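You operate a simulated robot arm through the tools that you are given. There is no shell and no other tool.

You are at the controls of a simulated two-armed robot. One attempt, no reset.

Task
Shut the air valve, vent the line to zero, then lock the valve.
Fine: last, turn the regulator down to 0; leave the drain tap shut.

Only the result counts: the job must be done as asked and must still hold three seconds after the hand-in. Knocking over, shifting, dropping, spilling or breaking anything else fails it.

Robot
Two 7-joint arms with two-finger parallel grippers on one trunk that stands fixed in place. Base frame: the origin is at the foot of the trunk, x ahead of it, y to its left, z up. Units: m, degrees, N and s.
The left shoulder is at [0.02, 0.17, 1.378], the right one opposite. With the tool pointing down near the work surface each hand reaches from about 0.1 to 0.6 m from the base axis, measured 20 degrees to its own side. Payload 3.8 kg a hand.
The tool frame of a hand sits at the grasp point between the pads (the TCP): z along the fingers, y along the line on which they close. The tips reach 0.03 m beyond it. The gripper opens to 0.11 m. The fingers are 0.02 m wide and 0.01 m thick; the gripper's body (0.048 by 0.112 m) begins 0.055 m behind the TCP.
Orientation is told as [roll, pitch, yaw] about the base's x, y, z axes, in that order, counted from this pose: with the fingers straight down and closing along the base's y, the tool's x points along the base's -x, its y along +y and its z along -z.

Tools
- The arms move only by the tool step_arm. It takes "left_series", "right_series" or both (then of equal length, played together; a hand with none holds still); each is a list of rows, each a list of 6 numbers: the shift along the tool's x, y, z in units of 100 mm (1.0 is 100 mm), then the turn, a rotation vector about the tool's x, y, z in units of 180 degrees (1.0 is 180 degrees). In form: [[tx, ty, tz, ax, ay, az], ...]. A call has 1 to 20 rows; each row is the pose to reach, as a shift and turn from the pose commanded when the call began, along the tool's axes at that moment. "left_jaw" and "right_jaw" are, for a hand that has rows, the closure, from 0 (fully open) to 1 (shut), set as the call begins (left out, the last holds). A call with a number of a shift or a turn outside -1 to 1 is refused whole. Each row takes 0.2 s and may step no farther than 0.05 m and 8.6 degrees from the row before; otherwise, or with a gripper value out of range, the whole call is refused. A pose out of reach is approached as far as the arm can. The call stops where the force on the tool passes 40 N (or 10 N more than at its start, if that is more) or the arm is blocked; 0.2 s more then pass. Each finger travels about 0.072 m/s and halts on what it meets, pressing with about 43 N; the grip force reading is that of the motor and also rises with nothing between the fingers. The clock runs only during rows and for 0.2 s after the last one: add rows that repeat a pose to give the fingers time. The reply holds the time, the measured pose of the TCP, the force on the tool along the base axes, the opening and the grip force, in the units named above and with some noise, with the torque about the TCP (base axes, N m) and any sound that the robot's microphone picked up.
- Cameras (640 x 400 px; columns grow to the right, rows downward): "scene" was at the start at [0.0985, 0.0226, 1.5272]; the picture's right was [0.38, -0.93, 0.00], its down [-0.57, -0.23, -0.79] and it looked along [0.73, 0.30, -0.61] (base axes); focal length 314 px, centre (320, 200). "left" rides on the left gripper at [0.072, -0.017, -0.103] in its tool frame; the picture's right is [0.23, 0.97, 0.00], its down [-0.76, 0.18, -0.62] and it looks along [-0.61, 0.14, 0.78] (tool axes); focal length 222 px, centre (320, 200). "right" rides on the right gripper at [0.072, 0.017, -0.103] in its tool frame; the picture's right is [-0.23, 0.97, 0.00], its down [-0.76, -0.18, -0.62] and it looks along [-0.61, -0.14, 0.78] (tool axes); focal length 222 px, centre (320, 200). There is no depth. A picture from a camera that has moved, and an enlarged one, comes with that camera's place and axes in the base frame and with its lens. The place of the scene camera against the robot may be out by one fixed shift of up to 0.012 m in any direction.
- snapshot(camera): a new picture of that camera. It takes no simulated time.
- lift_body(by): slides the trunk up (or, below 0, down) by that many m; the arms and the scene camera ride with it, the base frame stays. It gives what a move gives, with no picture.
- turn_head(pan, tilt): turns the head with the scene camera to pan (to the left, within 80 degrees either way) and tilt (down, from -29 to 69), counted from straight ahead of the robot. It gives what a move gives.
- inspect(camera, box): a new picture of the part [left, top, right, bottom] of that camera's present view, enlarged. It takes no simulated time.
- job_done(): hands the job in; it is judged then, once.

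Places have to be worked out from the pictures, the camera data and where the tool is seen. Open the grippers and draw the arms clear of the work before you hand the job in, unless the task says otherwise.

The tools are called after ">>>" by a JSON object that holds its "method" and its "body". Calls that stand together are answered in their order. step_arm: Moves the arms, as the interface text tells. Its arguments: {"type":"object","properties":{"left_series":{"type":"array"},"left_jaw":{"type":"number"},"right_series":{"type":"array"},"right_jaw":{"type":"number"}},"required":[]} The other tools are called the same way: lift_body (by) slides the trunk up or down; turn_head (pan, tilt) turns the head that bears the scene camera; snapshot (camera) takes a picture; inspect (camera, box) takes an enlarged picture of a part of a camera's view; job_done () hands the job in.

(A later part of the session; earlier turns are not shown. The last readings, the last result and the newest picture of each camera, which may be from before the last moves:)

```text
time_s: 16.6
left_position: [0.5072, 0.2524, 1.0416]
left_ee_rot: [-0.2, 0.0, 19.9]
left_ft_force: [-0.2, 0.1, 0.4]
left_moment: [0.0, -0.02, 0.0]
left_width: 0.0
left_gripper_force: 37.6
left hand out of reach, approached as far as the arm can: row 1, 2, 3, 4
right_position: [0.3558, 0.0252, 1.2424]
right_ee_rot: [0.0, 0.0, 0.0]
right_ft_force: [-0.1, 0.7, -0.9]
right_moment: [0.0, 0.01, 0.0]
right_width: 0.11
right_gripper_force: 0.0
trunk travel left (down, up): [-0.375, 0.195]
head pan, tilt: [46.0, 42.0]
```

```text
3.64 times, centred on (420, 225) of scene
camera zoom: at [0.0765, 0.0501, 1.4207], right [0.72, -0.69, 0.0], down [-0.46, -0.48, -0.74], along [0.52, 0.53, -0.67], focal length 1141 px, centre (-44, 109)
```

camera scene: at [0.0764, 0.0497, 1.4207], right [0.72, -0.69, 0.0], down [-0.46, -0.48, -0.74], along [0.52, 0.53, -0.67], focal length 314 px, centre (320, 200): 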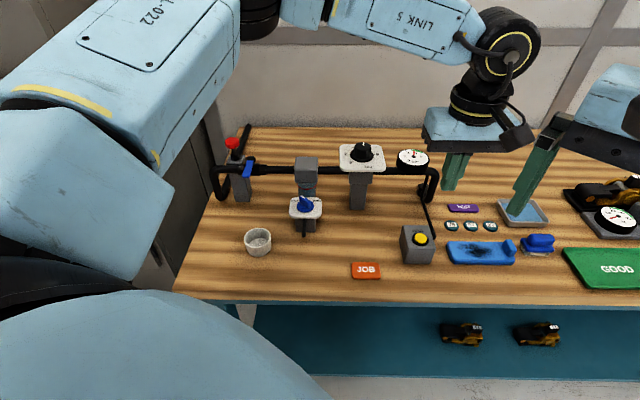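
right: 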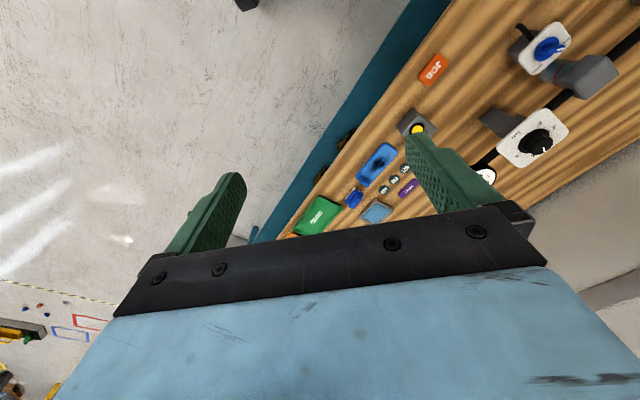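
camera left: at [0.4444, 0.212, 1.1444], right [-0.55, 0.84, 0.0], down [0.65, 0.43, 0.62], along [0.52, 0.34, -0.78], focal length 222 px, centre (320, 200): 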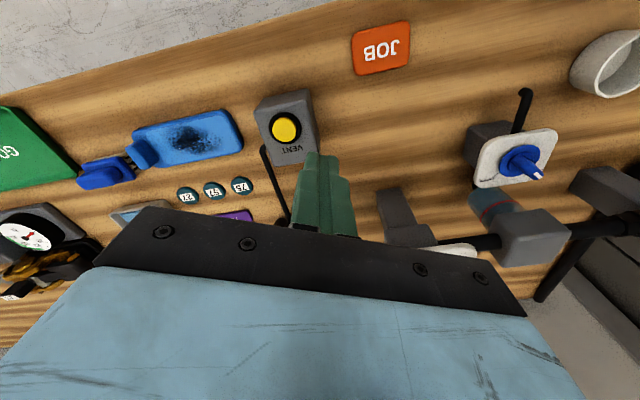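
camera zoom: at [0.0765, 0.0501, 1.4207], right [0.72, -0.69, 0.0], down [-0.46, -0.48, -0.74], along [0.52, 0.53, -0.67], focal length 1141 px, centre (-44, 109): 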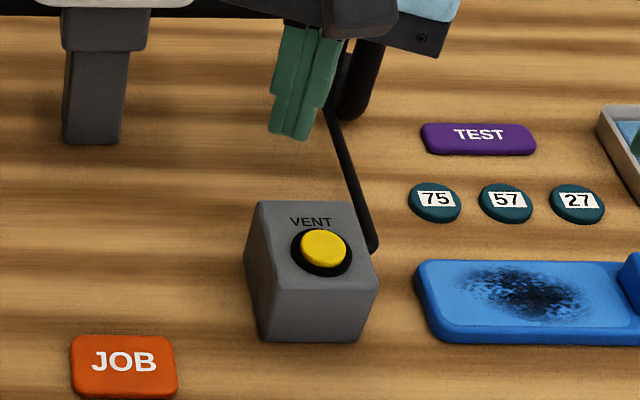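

The button fix holds at (0.538, 0.227, 0.912), but the arm can't reach it in this posture. I'll raise the trunk back by 0.1 m, since the stated reach applies at the original height.

>>> {"method": "lift_body", "body": {"by": 0.1}}

>>> {"method": "step_arm", "body": {"left_series": [[0, 0, 0, 0, 0, 0]]}}

```text
time_s: 17.9
left_position: [0.5061, 0.253, 1.1404]
left_ee_rot: [0.0, 0.1, 19.9]
left_ft_force: [0.9, 0.3, 0.5]
left_moment: [0.03, -0.02, 0.01]
left_width: 0.0
left_gripper_force: 37.8
right_position: [0.3568, 0.0257, 1.3427]
right_ee_rot: [0.1, -0.1, 0.0]
right_ft_force: [-0.3, 0.8, 0.0]
right_moment: [0.01, 0.01, -0.04]
right_width: 0.11
right_gripper_force: 0.1
trunk travel left (down, up): [-0.475, 0.095]
head pan, tilt: [46.0, 42.0]
```

```text
time_s: 18.3
left_position: [0.5069, 0.2528, 1.1406]
left_ee_rot: [0.0, 0.1, 20.1]
left_ft_force: [-0.8, -0.6, -0.2]
left_moment: [0.02, 0.0, 0.02]
left_width: 0.0002
left_gripper_force: 37.6
right_position: [0.3557, 0.0265, 1.3428]
right_ee_rot: [0.1, -0.1, 0.0]
right_ft_force: [-0.4, 0.5, 0.7]
right_moment: [-0.02, -0.01, 0.04]
right_width: 0.1102
right_gripper_force: 0.0
trunk travel left (down, up): [-0.475, 0.095]
head pan, tilt: [46.0, 42.0]
```

The commanded pose now matches the measured one. I'll try moving over the button from the higher trunk.

>>> {"method": "step_arm", "body": {"left_series": [[-0.1, -0.17, 0.2, 0, 0, 0], [-0.215, -0.344, 0.4, 0, 0, 0], [-0.215, -0.344, 0.7, 0, 0, 0], [-0.215, -0.344, 1.0, 0, 0, 0]]}}

>>> {"method": "snapshot", "body": {"camera": "scene"}}

```text
time_s: 19.3
left_position: [0.4815, 0.2653, 1.0966]
left_ee_rot: [-0.1, -0.1, 19.9]
left_ft_force: [-1.0, 0.6, 0.9]
left_moment: [0.03, -0.01, -0.01]
left_width: 0.0
left_gripper_force: 37.8
left hand out of reach, approached as far as the arm can: row 1, 2, 3, 4
right_position: [0.3566, 0.0259, 1.3427]
right_ee_rot: [0.2, 0.0, 0.0]
right_ft_force: [0.6, 0.2, -0.6]
right_moment: [-0.01, -0.02, -0.02]
right_width: 0.11
right_gripper_force: 0.1
trunk travel left (down, up): [-0.475, 0.095]
head pan, tilt: [46.0, 42.0]
```

```text
taken
camera scene: at [0.0764, 0.0501, 1.5207], right [0.72, -0.69, 0.0], down [-0.46, -0.48, -0.74], along [0.52, 0.53, -0.67], focal length 314 px, centre (320, 200)
```

scene: 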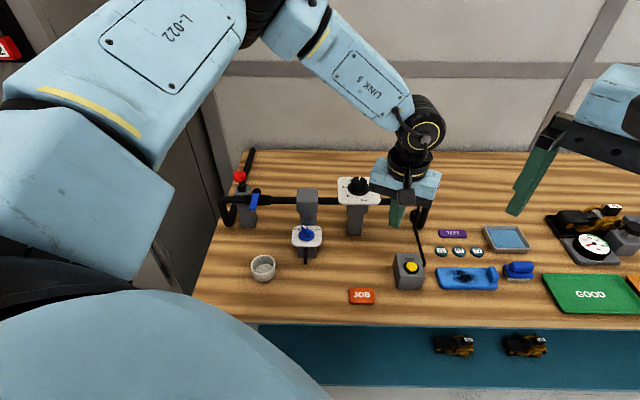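

The posture, with the elbow flared out, seems to be limiting the reach. I'll back off, yaw to 0° as at the start, and try again.

>>> {"method": "step_arm", "body": {"left_series": [[0.2, 0, -0.2, 0, 0, 0.0417], [0.5, 0, -0.4, 0, 0, 0.0833], [0.8, 0, -0.5, 0, 0, 0.1111]]}}

>>> {"method": "step_arm", "body": {"left_series": [[0, -0.1, 0, 0, 0, 0.0417], [0, -0.2, 0, 0, 0, 0.0833], [-0.3, -0.3, 0, 0, 0, 0.0833], [-0.6, -0.3, 0, 0, 0, 0.0833], [-1.0, -0.3, 0, 0, 0, 0.0833]]}}

>>> {"method": "snapshot", "body": {"camera": "scene"}}

```text
time_s: 20.1
left_position: [0.4059, 0.2402, 1.1475]
left_ee_rot: [0.0, 0.0, -0.1]
left_ft_force: [0.1, -0.5, -0.3]
left_moment: [0.0, 0.02, 0.0]
left_width: 0.0
left_gripper_force: 37.5
right_position: [0.356, 0.0249, 1.3436]
right_ee_rot: [0.1, 0.0, 0.0]
right_ft_force: [0.9, 0.3, -0.2]
right_moment: [0.01, -0.02, -0.01]
right_width: 0.1099
right_gripper_force: 0.0
trunk travel left (down, up): [-0.475, 0.095]
head pan, tilt: [46.0, 42.0]
```

```text
time_s: 21.3
left_position: [0.494, 0.2215, 1.1558]
left_ee_rot: [-0.1, 0.0, -15.0]
left_ft_force: [-0.7, -0.5, 0.2]
left_moment: [0.01, -0.01, -0.01]
left_width: 0.0001
left_gripper_force: 37.6
left hand out of reach, approached as far as the arm can: row 5
right_position: [0.3567, 0.0261, 1.3433]
right_ee_rot: [0.1, 0.0, -0.1]
right_ft_force: [-0.2, -0.1, 0.1]
right_moment: [0.01, 0.01, -0.03]
right_width: 0.1101
right_gripper_force: 0.1
trunk travel left (down, up): [-0.475, 0.095]
head pan, tilt: [46.0, 42.0]
```

```text
taken
camera scene: at [0.0767, 0.0503, 1.5207], right [0.72, -0.69, 0.0], down [-0.47, -0.48, -0.74], along [0.52, 0.53, -0.67], focal length 314 px, centre (320, 200)
```

scene: 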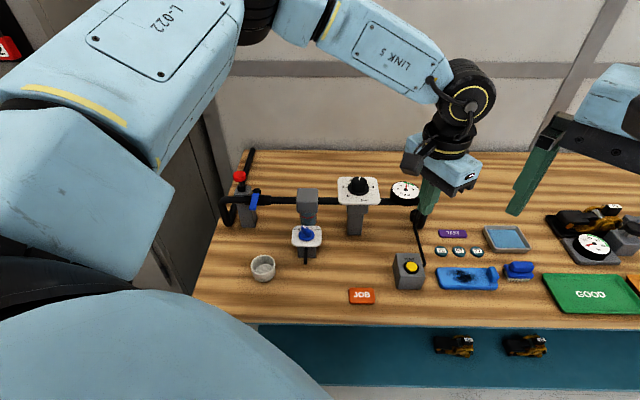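

The limit looks posture dependent, and the documented reach is for low heights. I'll come back a little, go lower, and then extend forward.

>>> {"method": "step_arm", "body": {"left_series": [[0.2, 0, 0.1, 0, 0, -0.03], [0.44, -0.05, 0.4, 0, 0, -0.06], [0.44, -0.05, 0.7, 0, 0, -0.09], [0.44, -0.05, 0.96, 0, 0, -0.111]]}}

>>> {"method": "step_arm", "body": {"left_series": [[-0.1, 0, 0.3, 0, 0, 0], [-0.2, 0, 0.6, 0, 0, 0], [-0.4, 0, 0.9, 0, 0, 0], [-0.6, 0, 0.95, 0, 0, 0], [-0.85, 0, 0.95, 0, 0, 0]]}}

>>> {"method": "snapshot", "body": {"camera": "scene"}}

>>> {"method": "snapshot", "body": {"camera": "left"}}

```text
time_s: 22.3
left_position: [0.4359, 0.2387, 1.0772]
left_ee_rot: [-0.2, -0.2, 5.1]
left_ft_force: [0.3, 0.0, 0.4]
left_moment: [0.02, 0.0, -0.03]
left_width: 0.0001
left_gripper_force: 37.6
left hand out of reach, approached as far as the arm can: row 3, 4
right_position: [0.3557, 0.0244, 1.3429]
right_ee_rot: [0.1, -0.2, 0.1]
right_ft_force: [-1.1, -0.1, 0.1]
right_moment: [-0.01, -0.02, -0.02]
right_width: 0.1099
right_gripper_force: 0.2
trunk travel left (down, up): [-0.475, 0.095]
head pan, tilt: [46.0, 42.0]
```

```text
time_s: 23.5
left_position: [0.4568, 0.2886, 1.0603]
left_ee_rot: [-0.1, 0.0, 5.0]
left_ft_force: [-1.1, -0.1, 0.3]
left_moment: [0.01, 0.0, 0.03]
left_width: 0.0
left_gripper_force: 38.0
left hand out of reach, approached as far as the arm can: row 1, 2, 3, 4, 5
right_position: [0.3568, 0.0252, 1.3415]
right_ee_rot: [0.1, 0.0, 0.0]
right_ft_force: [-0.4, 0.7, 0.1]
right_moment: [-0.01, -0.04, 0.0]
right_width: 0.11
right_gripper_force: 0.1
trunk travel left (down, up): [-0.475, 0.095]
head pan, tilt: [46.0, 42.0]
```

```text
taken
camera scene: at [0.0767, 0.0502, 1.5207], right [0.72, -0.69, 0.0], down [-0.47, -0.48, -0.74], along [0.52, 0.53, -0.67], focal length 314 px, centre (320, 200)
```

scene: 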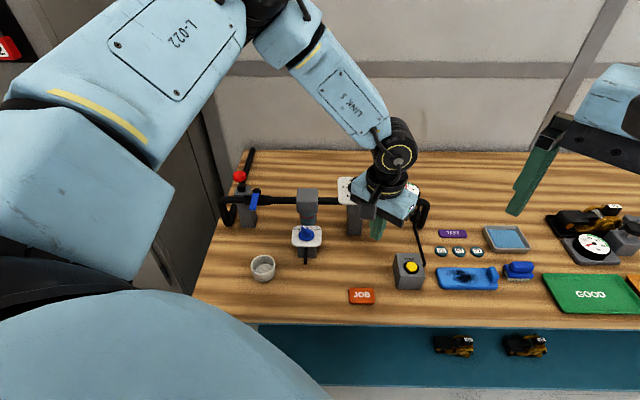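

```text
taken
camera left: at [0.3875, 0.265, 1.1639], right [-0.31, 0.95, 0.0], down [0.74, 0.24, 0.62], along [0.59, 0.19, -0.78], focal length 222 px, centre (320, 200)
```

left: 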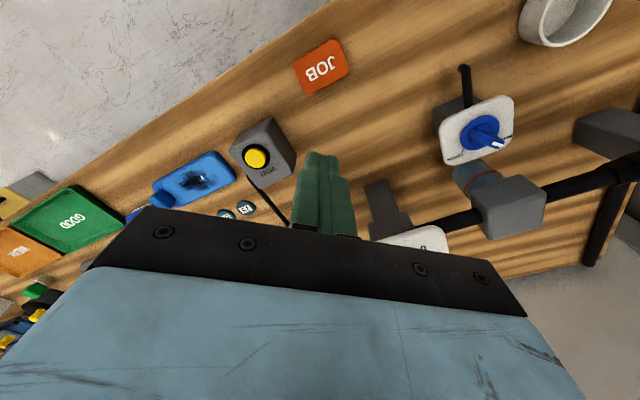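

Going lower is what restricts it: the arm reaches farther when the hand is near shoulder height. So I'll raise the hand relative to the shoulder, extend over the button there, and use the trunk to descend.

>>> {"method": "step_arm", "body": {"left_series": [[0, 0, -0.4, 0, 0, 0], [0, 0, -0.8, 0, 0, 0], [0, 0, -1.0, 0, 0, 0]]}}

>>> {"method": "step_arm", "body": {"left_series": [[0, 0, -0.4, 0, 0, 0], [0, 0, -0.8, 0, 0, 0], [-0.2, -0.25, -1.0, 0, 0, 0], [-0.45, -0.5, -1.0, 0, 0, 0], [-0.75, -0.65, -1.0, 0, 0, 0]]}}

>>> {"method": "snapshot", "body": {"camera": "scene"}}

```text
time_s: 24.3
left_position: [0.4583, 0.2889, 1.1606]
left_ee_rot: [0.0, 0.1, 5.0]
left_ft_force: [-0.5, 0.6, 0.2]
left_moment: [0.02, -0.01, 0.01]
left_width: 0.0
left_gripper_force: 37.8
right_position: [0.356, 0.0244, 1.342]
right_ee_rot: [0.2, 0.1, -0.1]
right_ft_force: [0.1, -0.2, 0.5]
right_moment: [-0.01, 0.0, -0.02]
right_width: 0.1102
right_gripper_force: 0.1
trunk travel left (down, up): [-0.475, 0.095]
head pan, tilt: [46.0, 42.0]
```

```text
time_s: 25.5
left_position: [0.5361, 0.2311, 1.2599]
left_ee_rot: [0.0, 0.0, 5.1]
left_ft_force: [0.0, -1.1, 0.5]
left_moment: [0.0, 0.03, -0.01]
left_width: 0.0
left_gripper_force: 37.7
left hand out of reach, approached as far as the arm can: row 5
right_position: [0.357, 0.0259, 1.3413]
right_ee_rot: [0.1, 0.0, 0.0]
right_ft_force: [-0.1, -0.2, -0.7]
right_moment: [0.0, 0.04, -0.01]
right_width: 0.1101
right_gripper_force: 0.1
trunk travel left (down, up): [-0.475, 0.095]
head pan, tilt: [46.0, 42.0]
```

```text
taken
camera scene: at [0.0779, 0.0501, 1.5205], right [0.72, -0.69, 0.0], down [-0.47, -0.48, -0.74], along [0.52, 0.53, -0.67], focal length 314 px, centre (320, 200)
```

scene: 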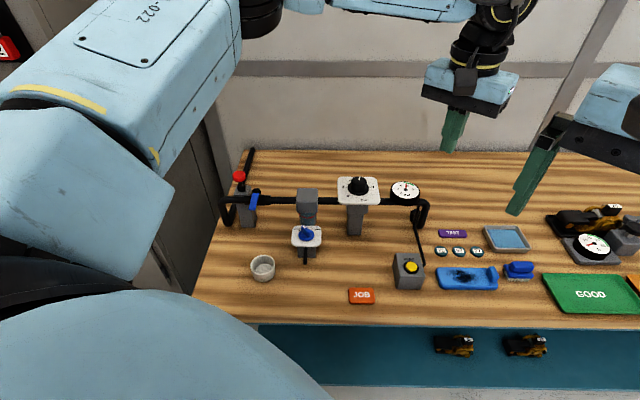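

The hand is now at (0.536, 0.231), almost directly over the button. I'll lower the trunk 0.2 m and look.

>>> {"method": "lift_body", "body": {"by": -0.2}}

>>> {"method": "snapshot", "body": {"camera": "scene"}}

>>> {"method": "snapshot", "body": {"camera": "left"}}

```text
time_s: 27.7
left_position: [0.5356, 0.2318, 1.0612]
left_ee_rot: [-0.1, 0.0, 5.0]
left_ft_force: [-0.8, -0.1, 0.2]
left_moment: [0.01, -0.02, -0.01]
left_width: 0.0002
left_gripper_force: 37.9
right_position: [0.3558, 0.0263, 1.1416]
right_ee_rot: [0.0, 0.0, 0.1]
right_ft_force: [-0.1, -0.6, 0.9]
right_moment: [-0.01, 0.01, -0.01]
right_width: 0.11
right_gripper_force: 0.1
trunk travel left (down, up): [-0.275, 0.295]
head pan, tilt: [46.0, 42.0]
```

```text
taken
camera scene: at [0.0764, 0.05, 1.3208], right [0.72, -0.69, 0.0], down [-0.46, -0.48, -0.74], along [0.52, 0.53, -0.67], focal length 314 px, centre (320, 200)
```

scene: 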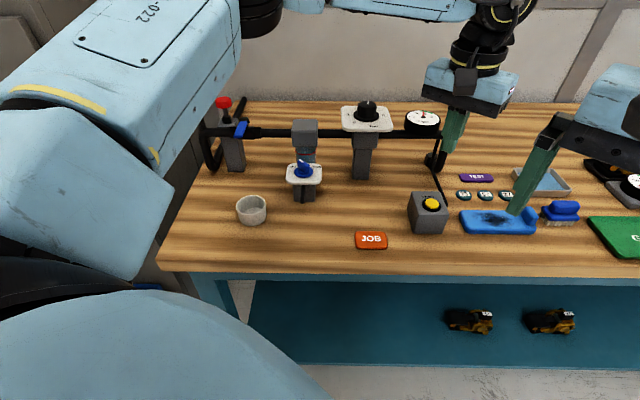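

```text
taken
camera left: at [0.465, 0.2081, 1.1646], right [-0.31, 0.95, 0.0], down [0.74, 0.24, 0.62], along [0.59, 0.19, -0.78], focal length 222 px, centre (320, 200)
```

left: 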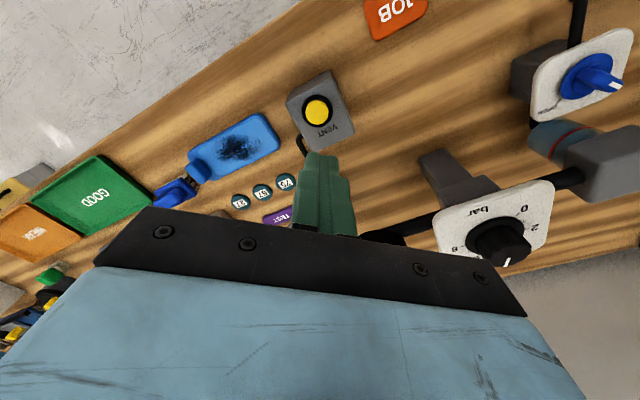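

The button is at (0.538, 0.228, 0.912) and the fingers are within 4 mm of its centre. I'll nudge toward it and lower the trunk another 0.08 m.

>>> {"method": "step_arm", "body": {"left_series": [[-0.01, -0.04, 0, 0, 0, 0], [-0.01, -0.04, 0, 0, 0, 0]]}}

>>> {"method": "lift_body", "body": {"by": -0.08}}

>>> {"method": "inspect", "body": {"camera": "scene", "box": [380, 100, 500, 220]}}

>>> {"method": "snapshot", "body": {"camera": "left"}}

```text
time_s: 28.3
left_position: [0.5344, 0.229, 1.0626]
left_ee_rot: [-0.1, -0.2, 5.0]
left_ft_force: [0.1, 0.4, -0.7]
left_moment: [-0.01, 0.03, 0.0]
left_width: 0.0
left_gripper_force: 37.5
left hand out of reach, approached as far as the arm can: row 1
right_position: [0.3557, 0.0247, 1.1417]
right_ee_rot: [0.1, 0.0, 0.0]
right_ft_force: [0.0, 0.6, 1.0]
right_moment: [-0.02, 0.03, 0.01]
right_width: 0.1098
right_gripper_force: 0.0
trunk travel left (down, up): [-0.275, 0.295]
head pan, tilt: [46.0, 42.0]
```

```text
time_s: 29.5
left_position: [0.5337, 0.2284, 0.982]
left_ee_rot: [-0.1, -0.2, 5.0]
left_ft_force: [0.3, -0.1, 0.4]
left_moment: [0.02, 0.0, 0.03]
left_width: 0.0
left_gripper_force: 37.6
right_position: [0.356, 0.0252, 1.0621]
right_ee_rot: [0.1, 0.0, 0.0]
right_ft_force: [-0.2, -0.1, -0.2]
right_moment: [0.0, 0.01, 0.03]
right_width: 0.1098
right_gripper_force: 0.1
trunk travel left (down, up): [-0.195, 0.375]
head pan, tilt: [46.0, 42.0]
```

```text
3.33 times, centred on (440, 160) of scene
camera zoom: at [0.0763, 0.05, 1.2408], right [0.72, -0.69, 0.0], down [-0.46, -0.48, -0.74], along [0.52, 0.53, -0.67], focal length 1046 px, centre (-80, 333)
```

zoom: 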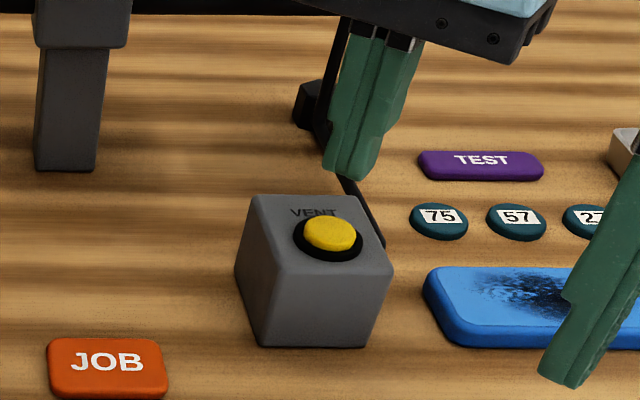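

```text
taken
camera left: at [0.4636, 0.2058, 1.085], right [-0.31, 0.95, 0.0], down [0.74, 0.24, 0.63], along [0.6, 0.19, -0.78], focal length 222 px, centre (320, 200)
```

left: 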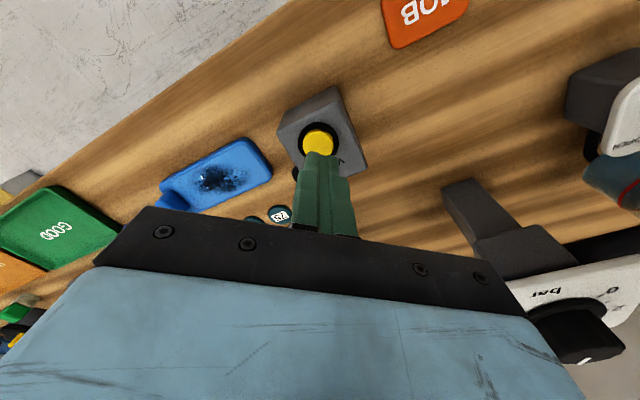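

The fingers line up with the button, which has a radius of about 14 mm. I'll tilt the head to keep the gauge in view and lower in small steps.

>>> {"method": "turn_head", "body": {"pan": 32, "tilt": 28}}

>>> {"method": "lift_body", "body": {"by": -0.032}}

>>> {"method": "snapshot", "body": {"camera": "scene"}}

```text
time_s: 30.2
left_position: [0.5346, 0.2278, 0.9822]
left_ee_rot: [0.0, -0.1, 5.1]
left_ft_force: [0.1, 0.0, -0.1]
left_moment: [-0.01, 0.0, 0.01]
left_width: 0.0
left_gripper_force: 37.8
right_position: [0.3566, 0.0258, 1.0618]
right_ee_rot: [0.1, -0.1, 0.0]
right_ft_force: [-0.6, 0.4, -0.1]
right_moment: [-0.01, 0.0, -0.04]
right_width: 0.11
right_gripper_force: 0.0
trunk travel left (down, up): [-0.195, 0.375]
head pan, tilt: [32.0, 28.0]
```

```text
time_s: 31.0
left_position: [0.5346, 0.2298, 0.9491]
left_ee_rot: [0.0, -0.2, 5.0]
left_ft_force: [0.7, 0.0, -0.4]
left_moment: [0.01, 0.01, 0.03]
left_width: 0.0
left_gripper_force: 37.6
right_position: [0.3548, 0.0251, 1.0304]
right_ee_rot: [0.1, 0.0, -0.1]
right_ft_force: [-0.5, 0.5, 0.3]
right_moment: [0.03, -0.01, 0.0]
right_width: 0.1098
right_gripper_force: 0.0
trunk travel left (down, up): [-0.163, 0.407]
head pan, tilt: [32.0, 28.0]
```

```text
taken
camera scene: at [0.0956, 0.0382, 1.2302], right [0.53, -0.85, 0.0], down [-0.4, -0.25, -0.88], along [0.75, 0.47, -0.47], focal length 314 px, centre (320, 200)
```

scene: 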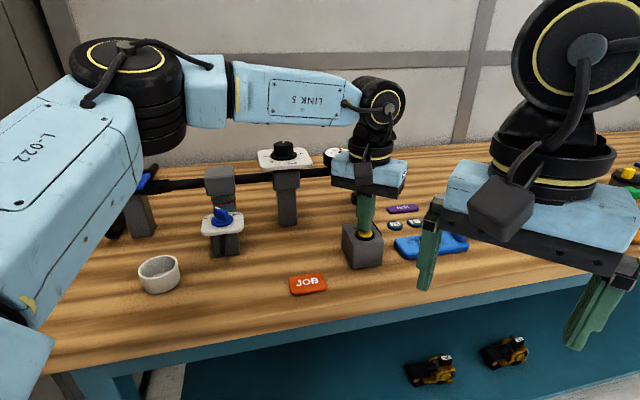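

The hand partly hides the gauge, so I'll check it after releasing and listen for sound meanwhile. The tips are just above the button, so I'll press down in small steps.

>>> {"method": "lift_body", "body": {"by": -0.008}}

>>> {"method": "inspect", "body": {"camera": "scene", "box": [310, 120, 430, 280]}}

```text
time_s: 31.6
left_position: [0.5344, 0.2287, 0.942]
left_ee_rot: [-0.1, -0.2, 5.0]
left_ft_force: [-0.6, -0.3, 2.2]
left_moment: [0.0, 0.0, -0.01]
left_width: 0.0
left_gripper_force: 37.9
right_position: [0.3564, 0.0251, 1.0227]
right_ee_rot: [0.1, 0.0, 0.0]
right_ft_force: [0.5, 0.7, -0.3]
right_moment: [0.02, 0.02, 0.02]
right_width: 0.11
right_gripper_force: 0.1
trunk travel left (down, up): [-0.155, 0.415]
head pan, tilt: [32.0, 28.0]
heard: click
```

```text
2.50 times, centred on (370, 200) of scene
camera zoom: at [0.0955, 0.0382, 1.2222], right [0.53, -0.85, 0.0], down [-0.4, -0.25, -0.88], along [0.75, 0.47, -0.47], focal length 785 px, centre (195, 200)
```

zoom: 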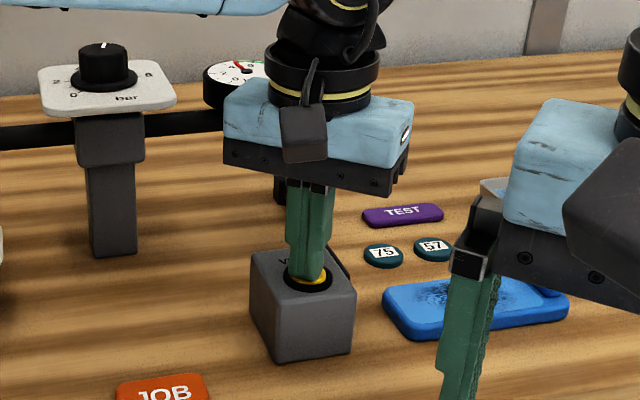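

There was a click at 2 N, and the needle looks as if it's already dropping. I'll press 2 mm more and watch the gauge.

>>> {"method": "lift_body", "body": {"by": -0.002}}

>>> {"method": "inspect", "body": {"camera": "scene", "box": [315, 130, 365, 170]}}

```text
time_s: 32.1
left_position: [0.5344, 0.2291, 0.9407]
left_ee_rot: [-0.2, -0.3, 5.0]
left_ft_force: [1.2, 0.6, 5.9]
left_moment: [0.04, 0.05, -0.04]
left_width: 0.0
left_gripper_force: 38.0
right_position: [0.3556, 0.0248, 1.0199]
right_ee_rot: [0.1, -0.1, 0.1]
right_ft_force: [0.1, 0.1, -0.1]
right_moment: [0.01, 0.02, 0.0]
right_width: 0.1099
right_gripper_force: 0.1
trunk travel left (down, up): [-0.153, 0.417]
head pan, tilt: [32.0, 28.0]
```

```text
10.00 times, centred on (340, 150) of scene
camera zoom: at [0.0954, 0.0382, 1.2202], right [0.53, -0.85, 0.0], down [-0.4, -0.25, -0.88], along [0.75, 0.47, -0.47], focal length 3138 px, centre (120, 700)
```

zoom: 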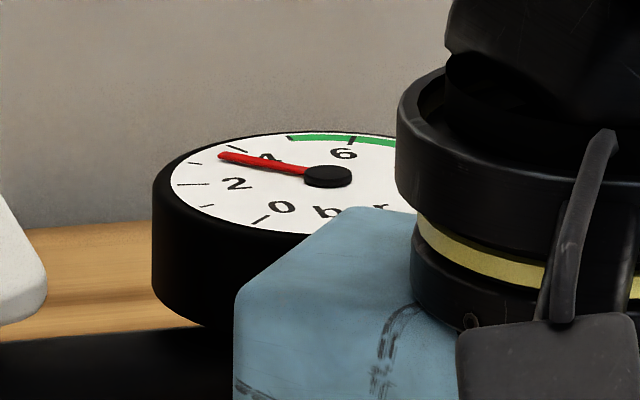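

The needle is falling and is at about 3 bar, so I'll hold the button. Repeating a still pose on the right arm lets the clock run.

>>> {"method": "step_arm", "body": {"right_series": [[0, 0, 0, 0, 0, 0], [0, 0, 0, 0, 0, 0], [0, 0, 0, 0, 0, 0], [0, 0, 0, 0, 0, 0], [0, 0, 0, 0, 0, 0], [0, 0, 0, 0, 0, 0], [0, 0, 0, 0, 0, 0], [0, 0, 0, 0, 0, 0], [0, 0, 0, 0, 0, 0], [0, 0, 0, 0, 0, 0], [0, 0, 0, 0, 0, 0], [0, 0, 0, 0, 0, 0]]}}

>>> {"method": "inspect", "body": {"camera": "scene", "box": [315, 130, 365, 170]}}

```text
time_s: 34.7
left_position: [0.5344, 0.229, 0.94]
left_ee_rot: [-0.1, -0.2, 5.0]
left_ft_force: [3.0, 2.0, 9.3]
left_moment: [0.06, -0.12, 0.01]
left_width: 0.0
left_gripper_force: 37.9
right_position: [0.3551, 0.0249, 1.0197]
right_ee_rot: [0.1, 0.0, 0.0]
right_ft_force: [0.8, 0.1, -1.1]
right_moment: [0.0, -0.02, 0.01]
right_width: 0.11
right_gripper_force: 0.1
trunk travel left (down, up): [-0.153, 0.417]
head pan, tilt: [32.0, 28.0]
```

```text
10.00 times, centred on (340, 150) of scene
camera zoom: at [0.0954, 0.0381, 1.2202], right [0.53, -0.85, 0.0], down [-0.4, -0.25, -0.88], along [0.75, 0.47, -0.47], focal length 3138 px, centre (120, 700)
```

zoom: 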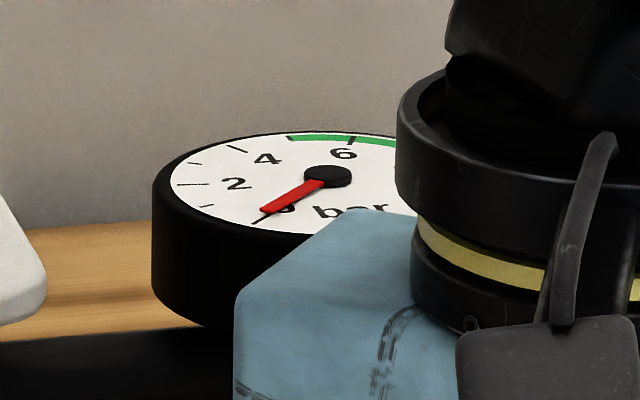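

The needle is essentially at 0. I'll hold a few seconds longer so the line empties fully.

>>> {"method": "step_arm", "body": {"right_series": [[0, 0, 0, 0, 0, 0], [0, 0, 0, 0, 0, 0], [0, 0, 0, 0, 0, 0], [0, 0, 0, 0, 0, 0], [0, 0, 0, 0, 0, 0], [0, 0, 0, 0, 0, 0], [0, 0, 0, 0, 0, 0], [0, 0, 0, 0, 0, 0], [0, 0, 0, 0, 0, 0], [0, 0, 0, 0, 0, 0], [0, 0, 0, 0, 0, 0], [0, 0, 0, 0, 0, 0], [0, 0, 0, 0, 0, 0], [0, 0, 0, 0, 0, 0], [0, 0, 0, 0, 0, 0]]}}

>>> {"method": "inspect", "body": {"camera": "scene", "box": [315, 130, 365, 170]}}

```text
time_s: 37.9
left_position: [0.5347, 0.2287, 0.9389]
left_ee_rot: [-0.1, -0.1, 5.0]
left_ft_force: [2.3, 0.5, 9.3]
left_moment: [0.01, -0.06, 0.03]
left_width: 0.0
left_gripper_force: 38.2
right_position: [0.3559, 0.0252, 1.0202]
right_ee_rot: [0.1, -0.1, 0.1]
right_ft_force: [-0.5, -0.2, 0.8]
right_moment: [0.0, -0.02, 0.01]
right_width: 0.1098
right_gripper_force: 0.1
trunk travel left (down, up): [-0.153, 0.417]
head pan, tilt: [32.0, 28.0]
```

```text
10.00 times, centred on (340, 150) of scene
camera zoom: at [0.0953, 0.038, 1.2202], right [0.53, -0.85, 0.0], down [-0.4, -0.25, -0.88], along [0.75, 0.47, -0.47], focal length 3138 px, centre (120, 700)
```

zoom: 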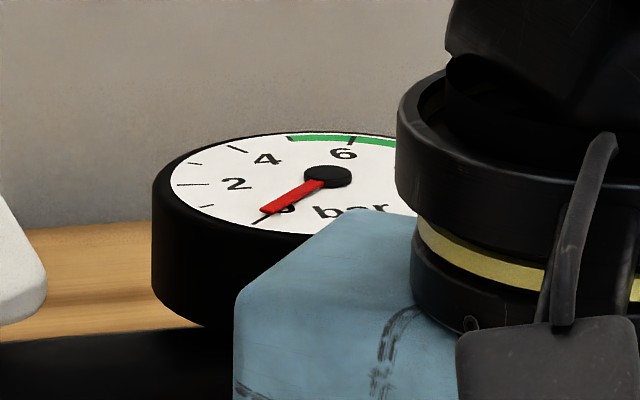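

The gauge reads a steady zero. I'll release by raising the trunk, going slowly at first.

>>> {"method": "lift_body", "body": {"by": 0.222}}

>>> {"method": "turn_head", "body": {"pan": 46, "tilt": 38}}

>>> {"method": "snapshot", "body": {"camera": "scene"}}

>>> {"method": "inspect", "body": {"camera": "scene", "box": [350, 120, 470, 260]}}

```text
time_s: 40.2
left_position: [0.5337, 0.2286, 1.1615]
left_ee_rot: [-0.1, -0.3, 5.0]
left_ft_force: [0.3, 0.5, 0.1]
left_moment: [0.0, -0.02, 0.02]
left_width: 0.0001
left_gripper_force: 37.5
right_position: [0.3559, 0.0246, 1.2429]
right_ee_rot: [0.0, 0.0, 0.0]
right_ft_force: [-0.3, -0.7, -0.2]
right_moment: [-0.02, 0.01, -0.01]
right_width: 0.11
right_gripper_force: 0.1
trunk travel left (down, up): [-0.375, 0.195]
head pan, tilt: [32.0, 28.0]
```

```text
time_s: 41.0
left_position: [0.5354, 0.2286, 1.161]
left_ee_rot: [0.0, -0.2, 5.1]
left_ft_force: [-0.6, 0.4, 0.5]
left_moment: [-0.02, 0.03, 0.02]
left_width: 0.0
left_gripper_force: 37.6
right_position: [0.3559, 0.025, 1.2418]
right_ee_rot: [0.1, -0.1, 0.1]
right_ft_force: [-0.3, -0.3, 0.6]
right_moment: [0.0, 0.01, -0.01]
right_width: 0.11
right_gripper_force: 0.0
trunk travel left (down, up): [-0.375, 0.195]
head pan, tilt: [46.0, 38.0]
```

```text
taken
camera scene: at [0.0784, 0.0519, 1.4267], right [0.72, -0.7, 0.0], down [-0.43, -0.44, -0.79], along [0.55, 0.57, -0.62], focal length 314 px, centre (320, 200)
```

scene: 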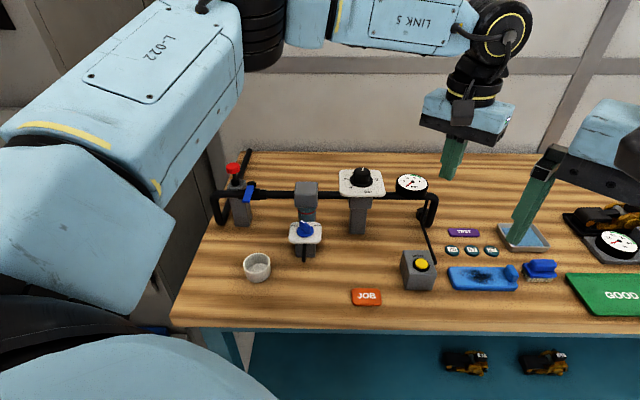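

```text
2.86 times, centred on (410, 190) of scene
camera zoom: at [0.0784, 0.0519, 1.4267], right [0.72, -0.7, 0.0], down [-0.43, -0.44, -0.79], along [0.55, 0.57, -0.62], focal length 897 px, centre (63, 229)
```

zoom: 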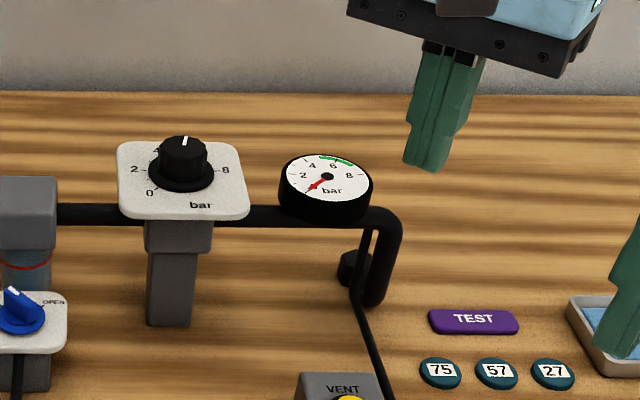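

The gauge holds at 0 after release. Next is the lock: I'll swing the hand toward the red knob near (0.373, 0.656) while yawing to 45°.

>>> {"method": "step_arm", "body": {"left_series": [[0.18, 0.2, 0, 0, 0, -0.0444], [0.37, 0.39, 0, 0, 0, -0.0889], [0.55, 0.59, 0, 0, 0, -0.1333], [0.74, 0.78, 0, 0, 0, -0.1778], [0.92, 0.98, 0, 0, 0, -0.2222]]}}

```text
time_s: 42.2
left_position: [0.4331, 0.3185, 1.1601]
left_ee_rot: [-0.3, 0.0, 45.2]
left_ft_force: [-0.8, 0.1, -0.2]
left_moment: [0.01, 0.02, -0.06]
left_width: 0.0
left_gripper_force: 37.7
right_position: [0.3552, 0.0251, 1.2437]
right_ee_rot: [0.1, -0.1, 0.0]
right_ft_force: [0.2, 0.6, 0.1]
right_moment: [0.01, -0.02, 0.02]
right_width: 0.1101
right_gripper_force: 0.1
trunk travel left (down, up): [-0.375, 0.195]
head pan, tilt: [46.0, 38.0]
```

I'll carry on toward the lock post in three safe-height moves.

>>> {"method": "step_arm", "body": {"left_series": [[-0.23, 0.43, 0, 0, 0, 0], [-0.47, 0.86, 0, 0, 0, 0]]}}

>>> {"method": "step_arm", "body": {"left_series": [[-0.23, 0.43, 0, 0, 0, 0], [-0.47, 0.86, 0, 0, 0, 0]]}}

>>> {"method": "step_arm", "body": {"left_series": [[-0.23, 0.43, 0, 0, 0, 0], [-0.47, 0.86, 0, 0, 0, 0]]}}

>>> {"method": "snapshot", "body": {"camera": "left"}}

>>> {"method": "snapshot", "body": {"camera": "scene"}}

```text
time_s: 42.8
left_position: [0.4068, 0.4122, 1.1596]
left_ee_rot: [-0.2, 0.0, 45.1]
left_ft_force: [-0.1, 0.0, 0.2]
left_moment: [0.0, -0.02, -0.01]
left_width: 0.0
left_gripper_force: 38.0
right_position: [0.3556, 0.0259, 1.2427]
right_ee_rot: [0.0, 0.0, 0.0]
right_ft_force: [-1.2, 0.7, -0.8]
right_moment: [-0.01, 0.0, -0.01]
right_width: 0.1102
right_gripper_force: 0.1
trunk travel left (down, up): [-0.375, 0.195]
head pan, tilt: [46.0, 38.0]
```

```text
time_s: 43.4
left_position: [0.3802, 0.5068, 1.1629]
left_ee_rot: [-0.1, 0.0, 44.8]
left_ft_force: [0.7, 0.3, -0.1]
left_moment: [0.03, 0.01, -0.01]
left_width: 0.0001
left_gripper_force: 38.1
right_position: [0.3558, 0.0255, 1.2433]
right_ee_rot: [0.1, 0.0, 0.0]
right_ft_force: [-0.4, 0.7, -0.3]
right_moment: [0.0, -0.01, -0.03]
right_width: 0.1098
right_gripper_force: 0.1
trunk travel left (down, up): [-0.375, 0.195]
head pan, tilt: [46.0, 38.0]
```

```text
time_s: 44.0
left_position: [0.3522, 0.6009, 1.1613]
left_ee_rot: [-0.2, -0.1, 45.0]
left_ft_force: [0.3, -0.5, 0.1]
left_moment: [0.01, -0.02, 0.0]
left_width: 0.0
left_gripper_force: 37.4
right_position: [0.3567, 0.0256, 1.2421]
right_ee_rot: [0.0, 0.0, 0.1]
right_ft_force: [-1.2, 0.4, -0.6]
right_moment: [-0.03, -0.06, -0.05]
right_width: 0.11
right_gripper_force: 0.1
trunk travel left (down, up): [-0.375, 0.195]
head pan, tilt: [46.0, 38.0]
```

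```text
taken
camera left: at [0.312, 0.5378, 1.2646], right [-0.85, 0.53, 0.0], down [0.41, 0.67, 0.62], along [0.33, 0.53, -0.78], focal length 222 px, centre (320, 200)
```

left: 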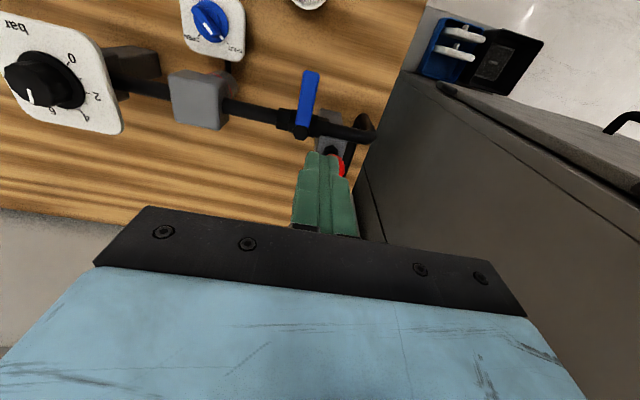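

```text
taken
camera scene: at [0.0785, 0.052, 1.4266], right [0.72, -0.69, 0.0], down [-0.43, -0.44, -0.79], along [0.55, 0.57, -0.62], focal length 314 px, centre (320, 200)
```

scene: 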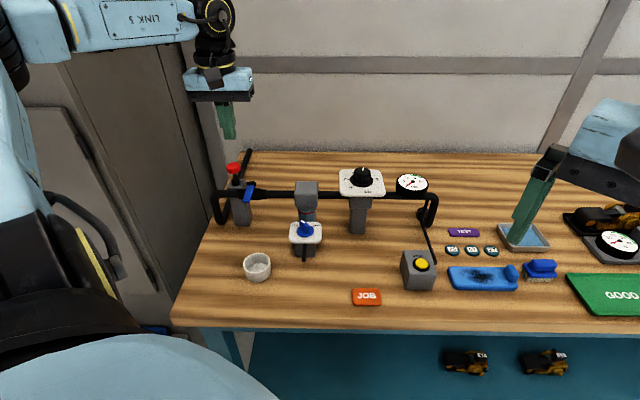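

The red cap still appears at about (0.37, 0.656), with its top near 1.045. I'll move over it with the tips about 3 cm above and check alignment.

>>> {"method": "step_arm", "body": {"left_series": [[-0.27, 0.12, 0, 0, 0, 0], [-0.537, 0.243, 0, 0, 0, 0], [-0.537, 0.243, 0.3, 0, 0, 0], [-0.537, 0.243, 0.5, 0, 0, 0]]}}

>>> {"method": "inspect", "body": {"camera": "scene", "box": [195, 100, 285, 200]}}

>>> {"method": "snapshot", "body": {"camera": "left"}}

```text
time_s: 45.0
left_position: [0.3736, 0.6561, 1.1098]
left_ee_rot: [-0.2, -0.1, 45.0]
left_ft_force: [0.5, 0.4, -0.1]
left_moment: [0.01, -0.03, 0.0]
left_width: 0.0003
left_gripper_force: 37.2
right_position: [0.3559, 0.026, 1.2421]
right_ee_rot: [0.1, 0.0, 0.0]
right_ft_force: [0.7, 0.1, 0.5]
right_moment: [-0.01, -0.03, -0.01]
right_width: 0.1101
right_gripper_force: 0.1
trunk travel left (down, up): [-0.375, 0.195]
head pan, tilt: [46.0, 38.0]
```

```text
4.00 times, centred on (240, 150) of scene
camera zoom: at [0.0786, 0.0519, 1.4266], right [0.72, -0.69, 0.0], down [-0.43, -0.44, -0.79], along [0.55, 0.57, -0.62], focal length 1255 px, centre (640, 400)
```

zoom: 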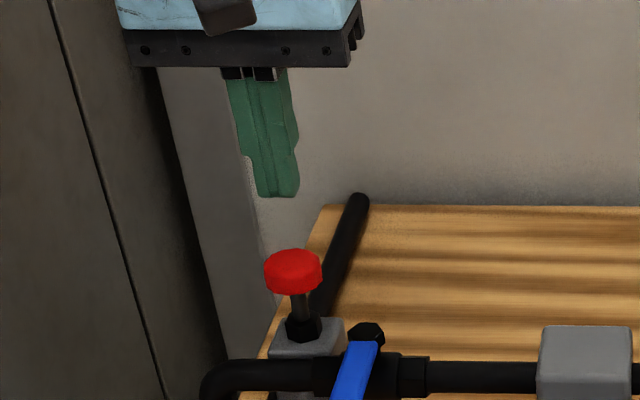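

```text
taken
camera left: at [0.3336, 0.5931, 1.2128], right [-0.85, 0.53, 0.0], down [0.41, 0.67, 0.62], along [0.33, 0.53, -0.78], focal length 222 px, centre (320, 200)
```

left: 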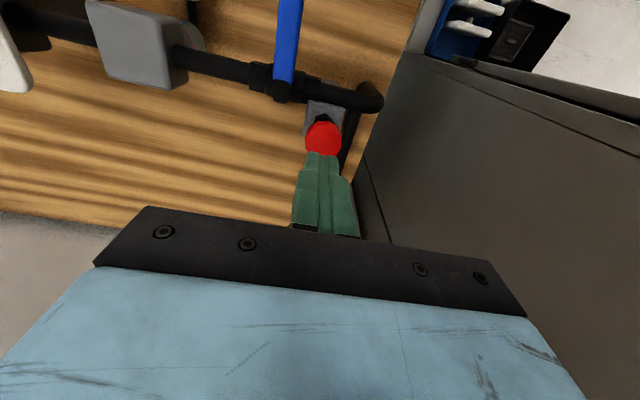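

The fingertips are centred over the red cap to within a few millimetres. I'll descend slowly and press it, watching force and sound.

>>> {"method": "step_arm", "body": {"left_series": [[0.03, -0.03, 0.2, 0, 0, 0], [0.03, -0.03, 0.3, 0, 0, 0], [0.03, -0.03, 0.35, 0, 0, 0], [0.03, -0.03, 0.4, 0, 0, 0], [0.03, -0.03, 0.45, 0, 0, 0]]}}

>>> {"method": "inspect", "body": {"camera": "scene", "box": [195, 100, 285, 200]}}

```text
time_s: 46.2
left_position: [0.3729, 0.6511, 1.0646]
left_ee_rot: [-0.2, -0.1, 44.9]
left_ft_force: [0.0, -0.9, -0.1]
left_moment: [0.0, 0.0, -0.01]
left_width: 0.0001
left_gripper_force: 37.8
right_position: [0.3565, 0.025, 1.243]
right_ee_rot: [0.1, 0.0, 0.0]
right_ft_force: [-0.2, -1.2, -0.1]
right_moment: [0.02, 0.01, 0.02]
right_width: 0.1099
right_gripper_force: 0.1
trunk travel left (down, up): [-0.375, 0.195]
head pan, tilt: [46.0, 38.0]
```

```text
4.00 times, centred on (240, 150) of scene
camera zoom: at [0.0784, 0.0521, 1.4266], right [0.72, -0.69, 0.0], down [-0.43, -0.44, -0.79], along [0.55, 0.57, -0.62], focal length 1255 px, centre (640, 400)
```

zoom: 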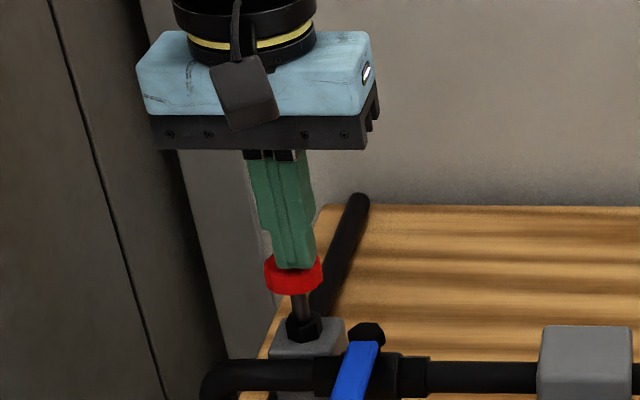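

The tips are centred on the cap and just about touching, with no force yet. I'll keep pressing in 3–4 mm steps.

>>> {"method": "step_arm", "body": {"left_series": [[0, 0, 0.03, 0, 0, 0], [0, 0, 0.06, 0, 0, 0], [0, 0, 0.09, 0, 0, 0], [0, 0, 0.12, 0, 0, 0]]}}

>>> {"method": "inspect", "body": {"camera": "scene", "box": [195, 100, 285, 200]}}

```text
time_s: 47.2
left_position: [0.3721, 0.6507, 1.0531]
left_ee_rot: [-0.3, -0.1, 45.0]
left_ft_force: [-0.1, -0.9, -0.1]
left_moment: [-0.03, 0.0, 0.01]
left_width: 0.0001
left_gripper_force: 37.9
right_position: [0.357, 0.0249, 1.2419]
right_ee_rot: [0.1, 0.0, 0.0]
right_ft_force: [-0.3, -0.5, -0.5]
right_moment: [-0.03, 0.02, 0.02]
right_width: 0.1098
right_gripper_force: 0.2
trunk travel left (down, up): [-0.375, 0.195]
head pan, tilt: [46.0, 38.0]
```

```text
4.00 times, centred on (240, 150) of scene
camera zoom: at [0.0783, 0.0519, 1.4266], right [0.72, -0.69, 0.0], down [-0.43, -0.44, -0.79], along [0.55, 0.57, -0.62], focal length 1255 px, centre (640, 400)
```

zoom: 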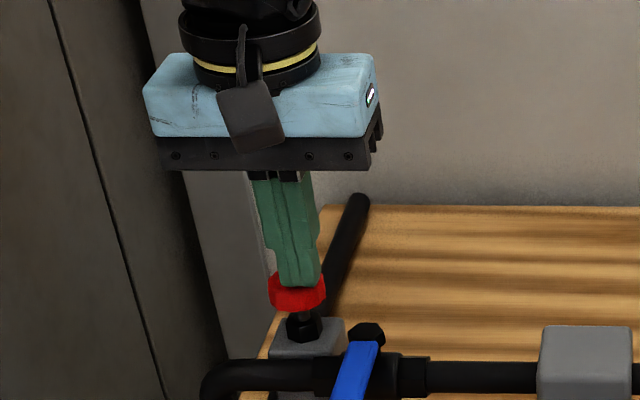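

The cap is moving down with the fingers, so I'll keep pressing until it seats.

>>> {"method": "step_arm", "body": {"left_series": [[0, 0, 0.03, 0, 0, 0], [0, 0, 0.06, 0, 0, 0], [0, 0, 0.09, 0, 0, 0], [0, 0, 0.12, 0, 0, 0], [0, 0, 0.14, 0, 0, 0]]}}

>>> {"method": "inspect", "body": {"camera": "scene", "box": [195, 100, 285, 200]}}

```text
time_s: 48.2
left_position: [0.3734, 0.6509, 1.0484]
left_ee_rot: [0.1, -0.6, 44.9]
left_ft_force: [-13.3, -4.3, 19.0]
left_moment: [-0.13, 0.51, 0.01]
left_width: 0.0
left_gripper_force: 37.8
right_position: [0.3526, 0.0223, 1.2433]
right_ee_rot: [0.2, -0.1, -0.1]
right_ft_force: [0.4, 0.8, -0.3]
right_moment: [-0.01, -0.04, -0.01]
right_width: 0.1102
right_gripper_force: 0.1
trunk travel left (down, up): [-0.375, 0.195]
head pan, tilt: [46.0, 38.0]
stopped in row 4 (left hand): the force on the tool passed its limit at 44 N (the readings are from after the stop); the commanded pose is now the measured one
```

```text
4.00 times, centred on (240, 150) of scene
camera zoom: at [0.0755, 0.0492, 1.427], right [0.72, -0.69, 0.0], down [-0.43, -0.44, -0.79], along [0.55, 0.57, -0.61], focal length 1255 px, centre (640, 400)
```

zoom: 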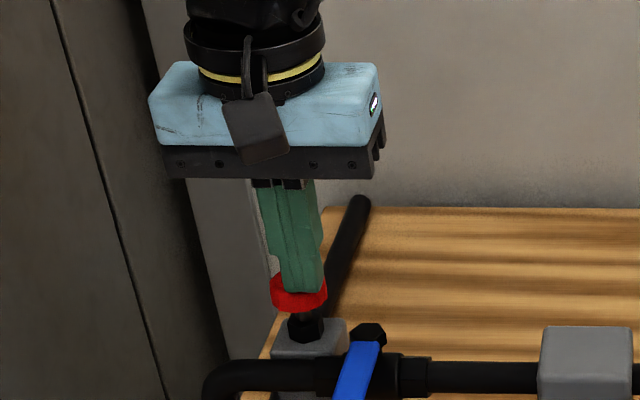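

It seated hard at 44 N after about 16 mm of travel. I'll lift off and see whether the knob stays down.

>>> {"method": "step_arm", "body": {"left_series": [[0, 0, -0.1, 0, 0, 0], [0, 0, -0.3, 0, 0, 0], [0.1, 0, -0.7, 0, 0, 0], [0.5, 0, -0.9, 0, 0, 0]]}}

>>> {"method": "inspect", "body": {"camera": "scene", "box": [195, 130, 285, 230]}}

>>> {"method": "inspect", "body": {"camera": "left", "box": [240, 60, 400, 200]}}

```text
time_s: 49.2
left_position: [0.3379, 0.6169, 1.1338]
left_ee_rot: [-0.2, -0.6, 44.9]
left_ft_force: [0.5, 0.2, -0.7]
left_moment: [0.0, 0.01, 0.02]
left_width: 0.0
left_gripper_force: 37.8
right_position: [0.3537, 0.0251, 1.2426]
right_ee_rot: [0.1, -0.1, 0.0]
right_ft_force: [-0.6, -0.1, 0.1]
right_moment: [0.01, -0.01, 0.0]
right_width: 0.1099
right_gripper_force: 0.1
trunk travel left (down, up): [-0.375, 0.195]
head pan, tilt: [46.0, 38.0]
```

```text
4.00 times, centred on (240, 180) of scene
camera zoom: at [0.0767, 0.0513, 1.4268], right [0.72, -0.69, 0.0], down [-0.43, -0.44, -0.79], along [0.55, 0.57, -0.61], focal length 1255 px, centre (640, 280)
```

zoom: 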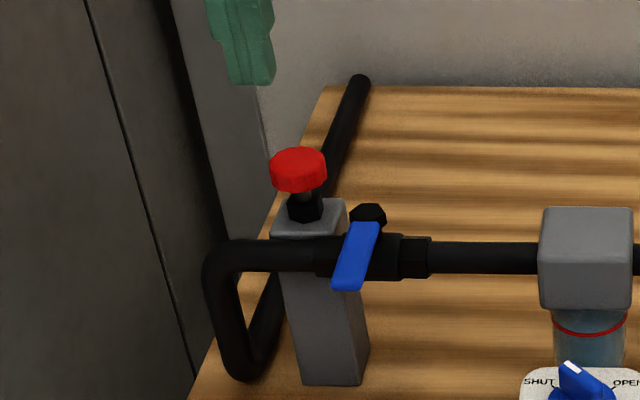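

```text
2.86 times, centred on (320, 130) of left
camera zoom: at [0.2975, 0.5524, 1.2372], right [-0.85, 0.53, 0.0], down [0.41, 0.66, 0.63], along [0.34, 0.53, -0.78], focal length 635 px, centre (320, 400)
```

zoom: 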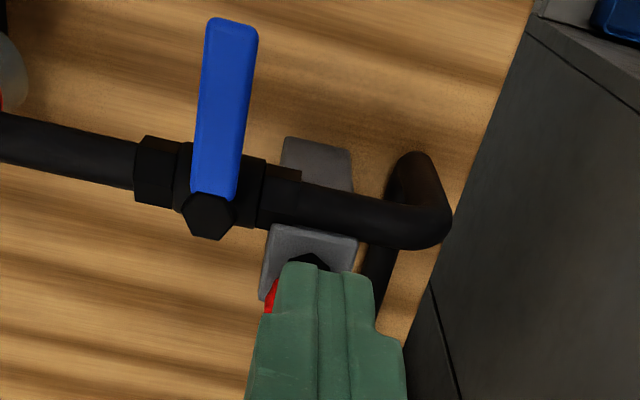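

The knob stays down about 15 mm lower than before. I'll look closer to see whether it's fully seated.

>>> {"method": "inspect", "body": {"camera": "scene", "box": [220, 155, 265, 190]}}

>>> {"method": "inspect", "body": {"camera": "scene", "box": [330, 160, 440, 230]}}

```text
11.43 times, centred on (242, 172) of scene
camera zoom: at [0.0767, 0.0513, 1.4268], right [0.72, -0.69, 0.0], down [-0.43, -0.44, -0.79], along [0.55, 0.57, -0.61], focal length 3587 px, centre (1206, 514)
```

zoom: 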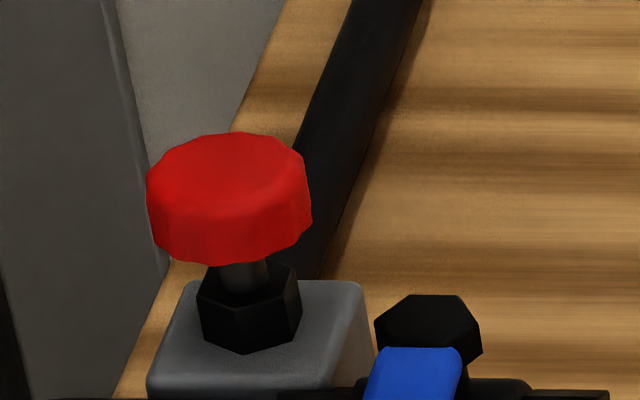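

```text
5.71 times, centred on (385, 195) of scene
camera zoom: at [0.0767, 0.0513, 1.4268], right [0.72, -0.69, 0.0], down [-0.43, -0.44, -0.79], along [0.55, 0.57, -0.61], focal length 1794 px, centre (-51, 229)
```

zoom: 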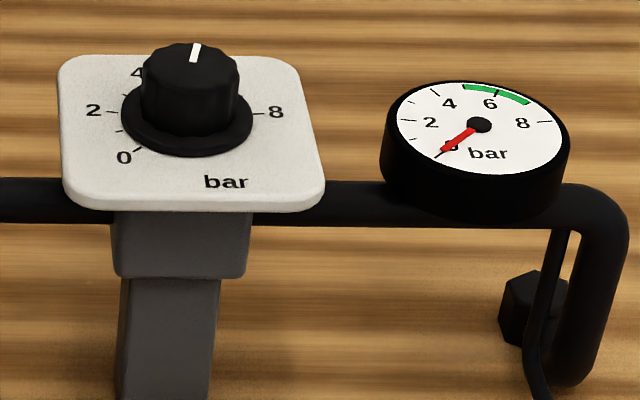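

The knob stays down but about 13 mm of stem still shows. I'll press again, centred, to check whether that's really the end of travel.

>>> {"method": "step_arm", "body": {"left_series": [[-0.4, 0, 0.0, 0, 0, 0], [-0.49, -0.0, 0.2, 0, 0, 0], [-0.49, 0.0, 0.5, 0, 0, 0], [-0.49, 0.0, 0.7, 0, 0, 0], [-0.49, 0.0, 0.78, 0, 0, 0]]}}

>>> {"method": "inspect", "body": {"camera": "scene", "box": [195, 110, 285, 210]}}

```text
time_s: 50.4
left_position: [0.3738, 0.6526, 1.0575]
left_ee_rot: [-0.2, -0.6, 45.1]
left_ft_force: [-0.9, -0.3, -0.3]
left_moment: [-0.02, 0.02, 0.01]
left_width: 0.0
left_gripper_force: 38.1
right_position: [0.3559, 0.0257, 1.2426]
right_ee_rot: [0.2, 0.0, 0.1]
right_ft_force: [-0.6, -0.3, -0.1]
right_moment: [0.06, -0.02, 0.05]
right_width: 0.1098
right_gripper_force: 0.1
trunk travel left (down, up): [-0.375, 0.195]
head pan, tilt: [46.0, 38.0]
```

```text
4.00 times, centred on (240, 160) of scene
camera zoom: at [0.0785, 0.0522, 1.4266], right [0.72, -0.69, 0.0], down [-0.43, -0.44, -0.79], along [0.55, 0.57, -0.62], focal length 1255 px, centre (640, 360)
```

zoom: 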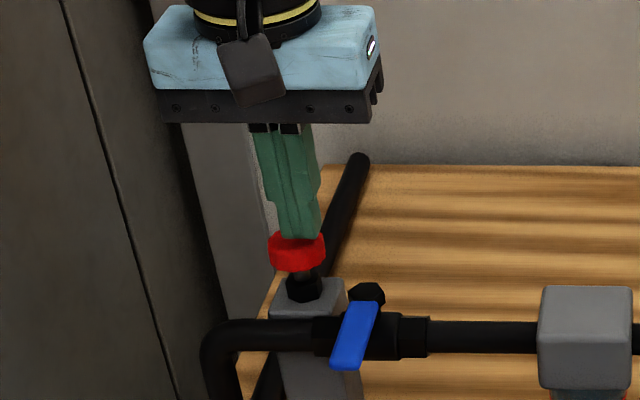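

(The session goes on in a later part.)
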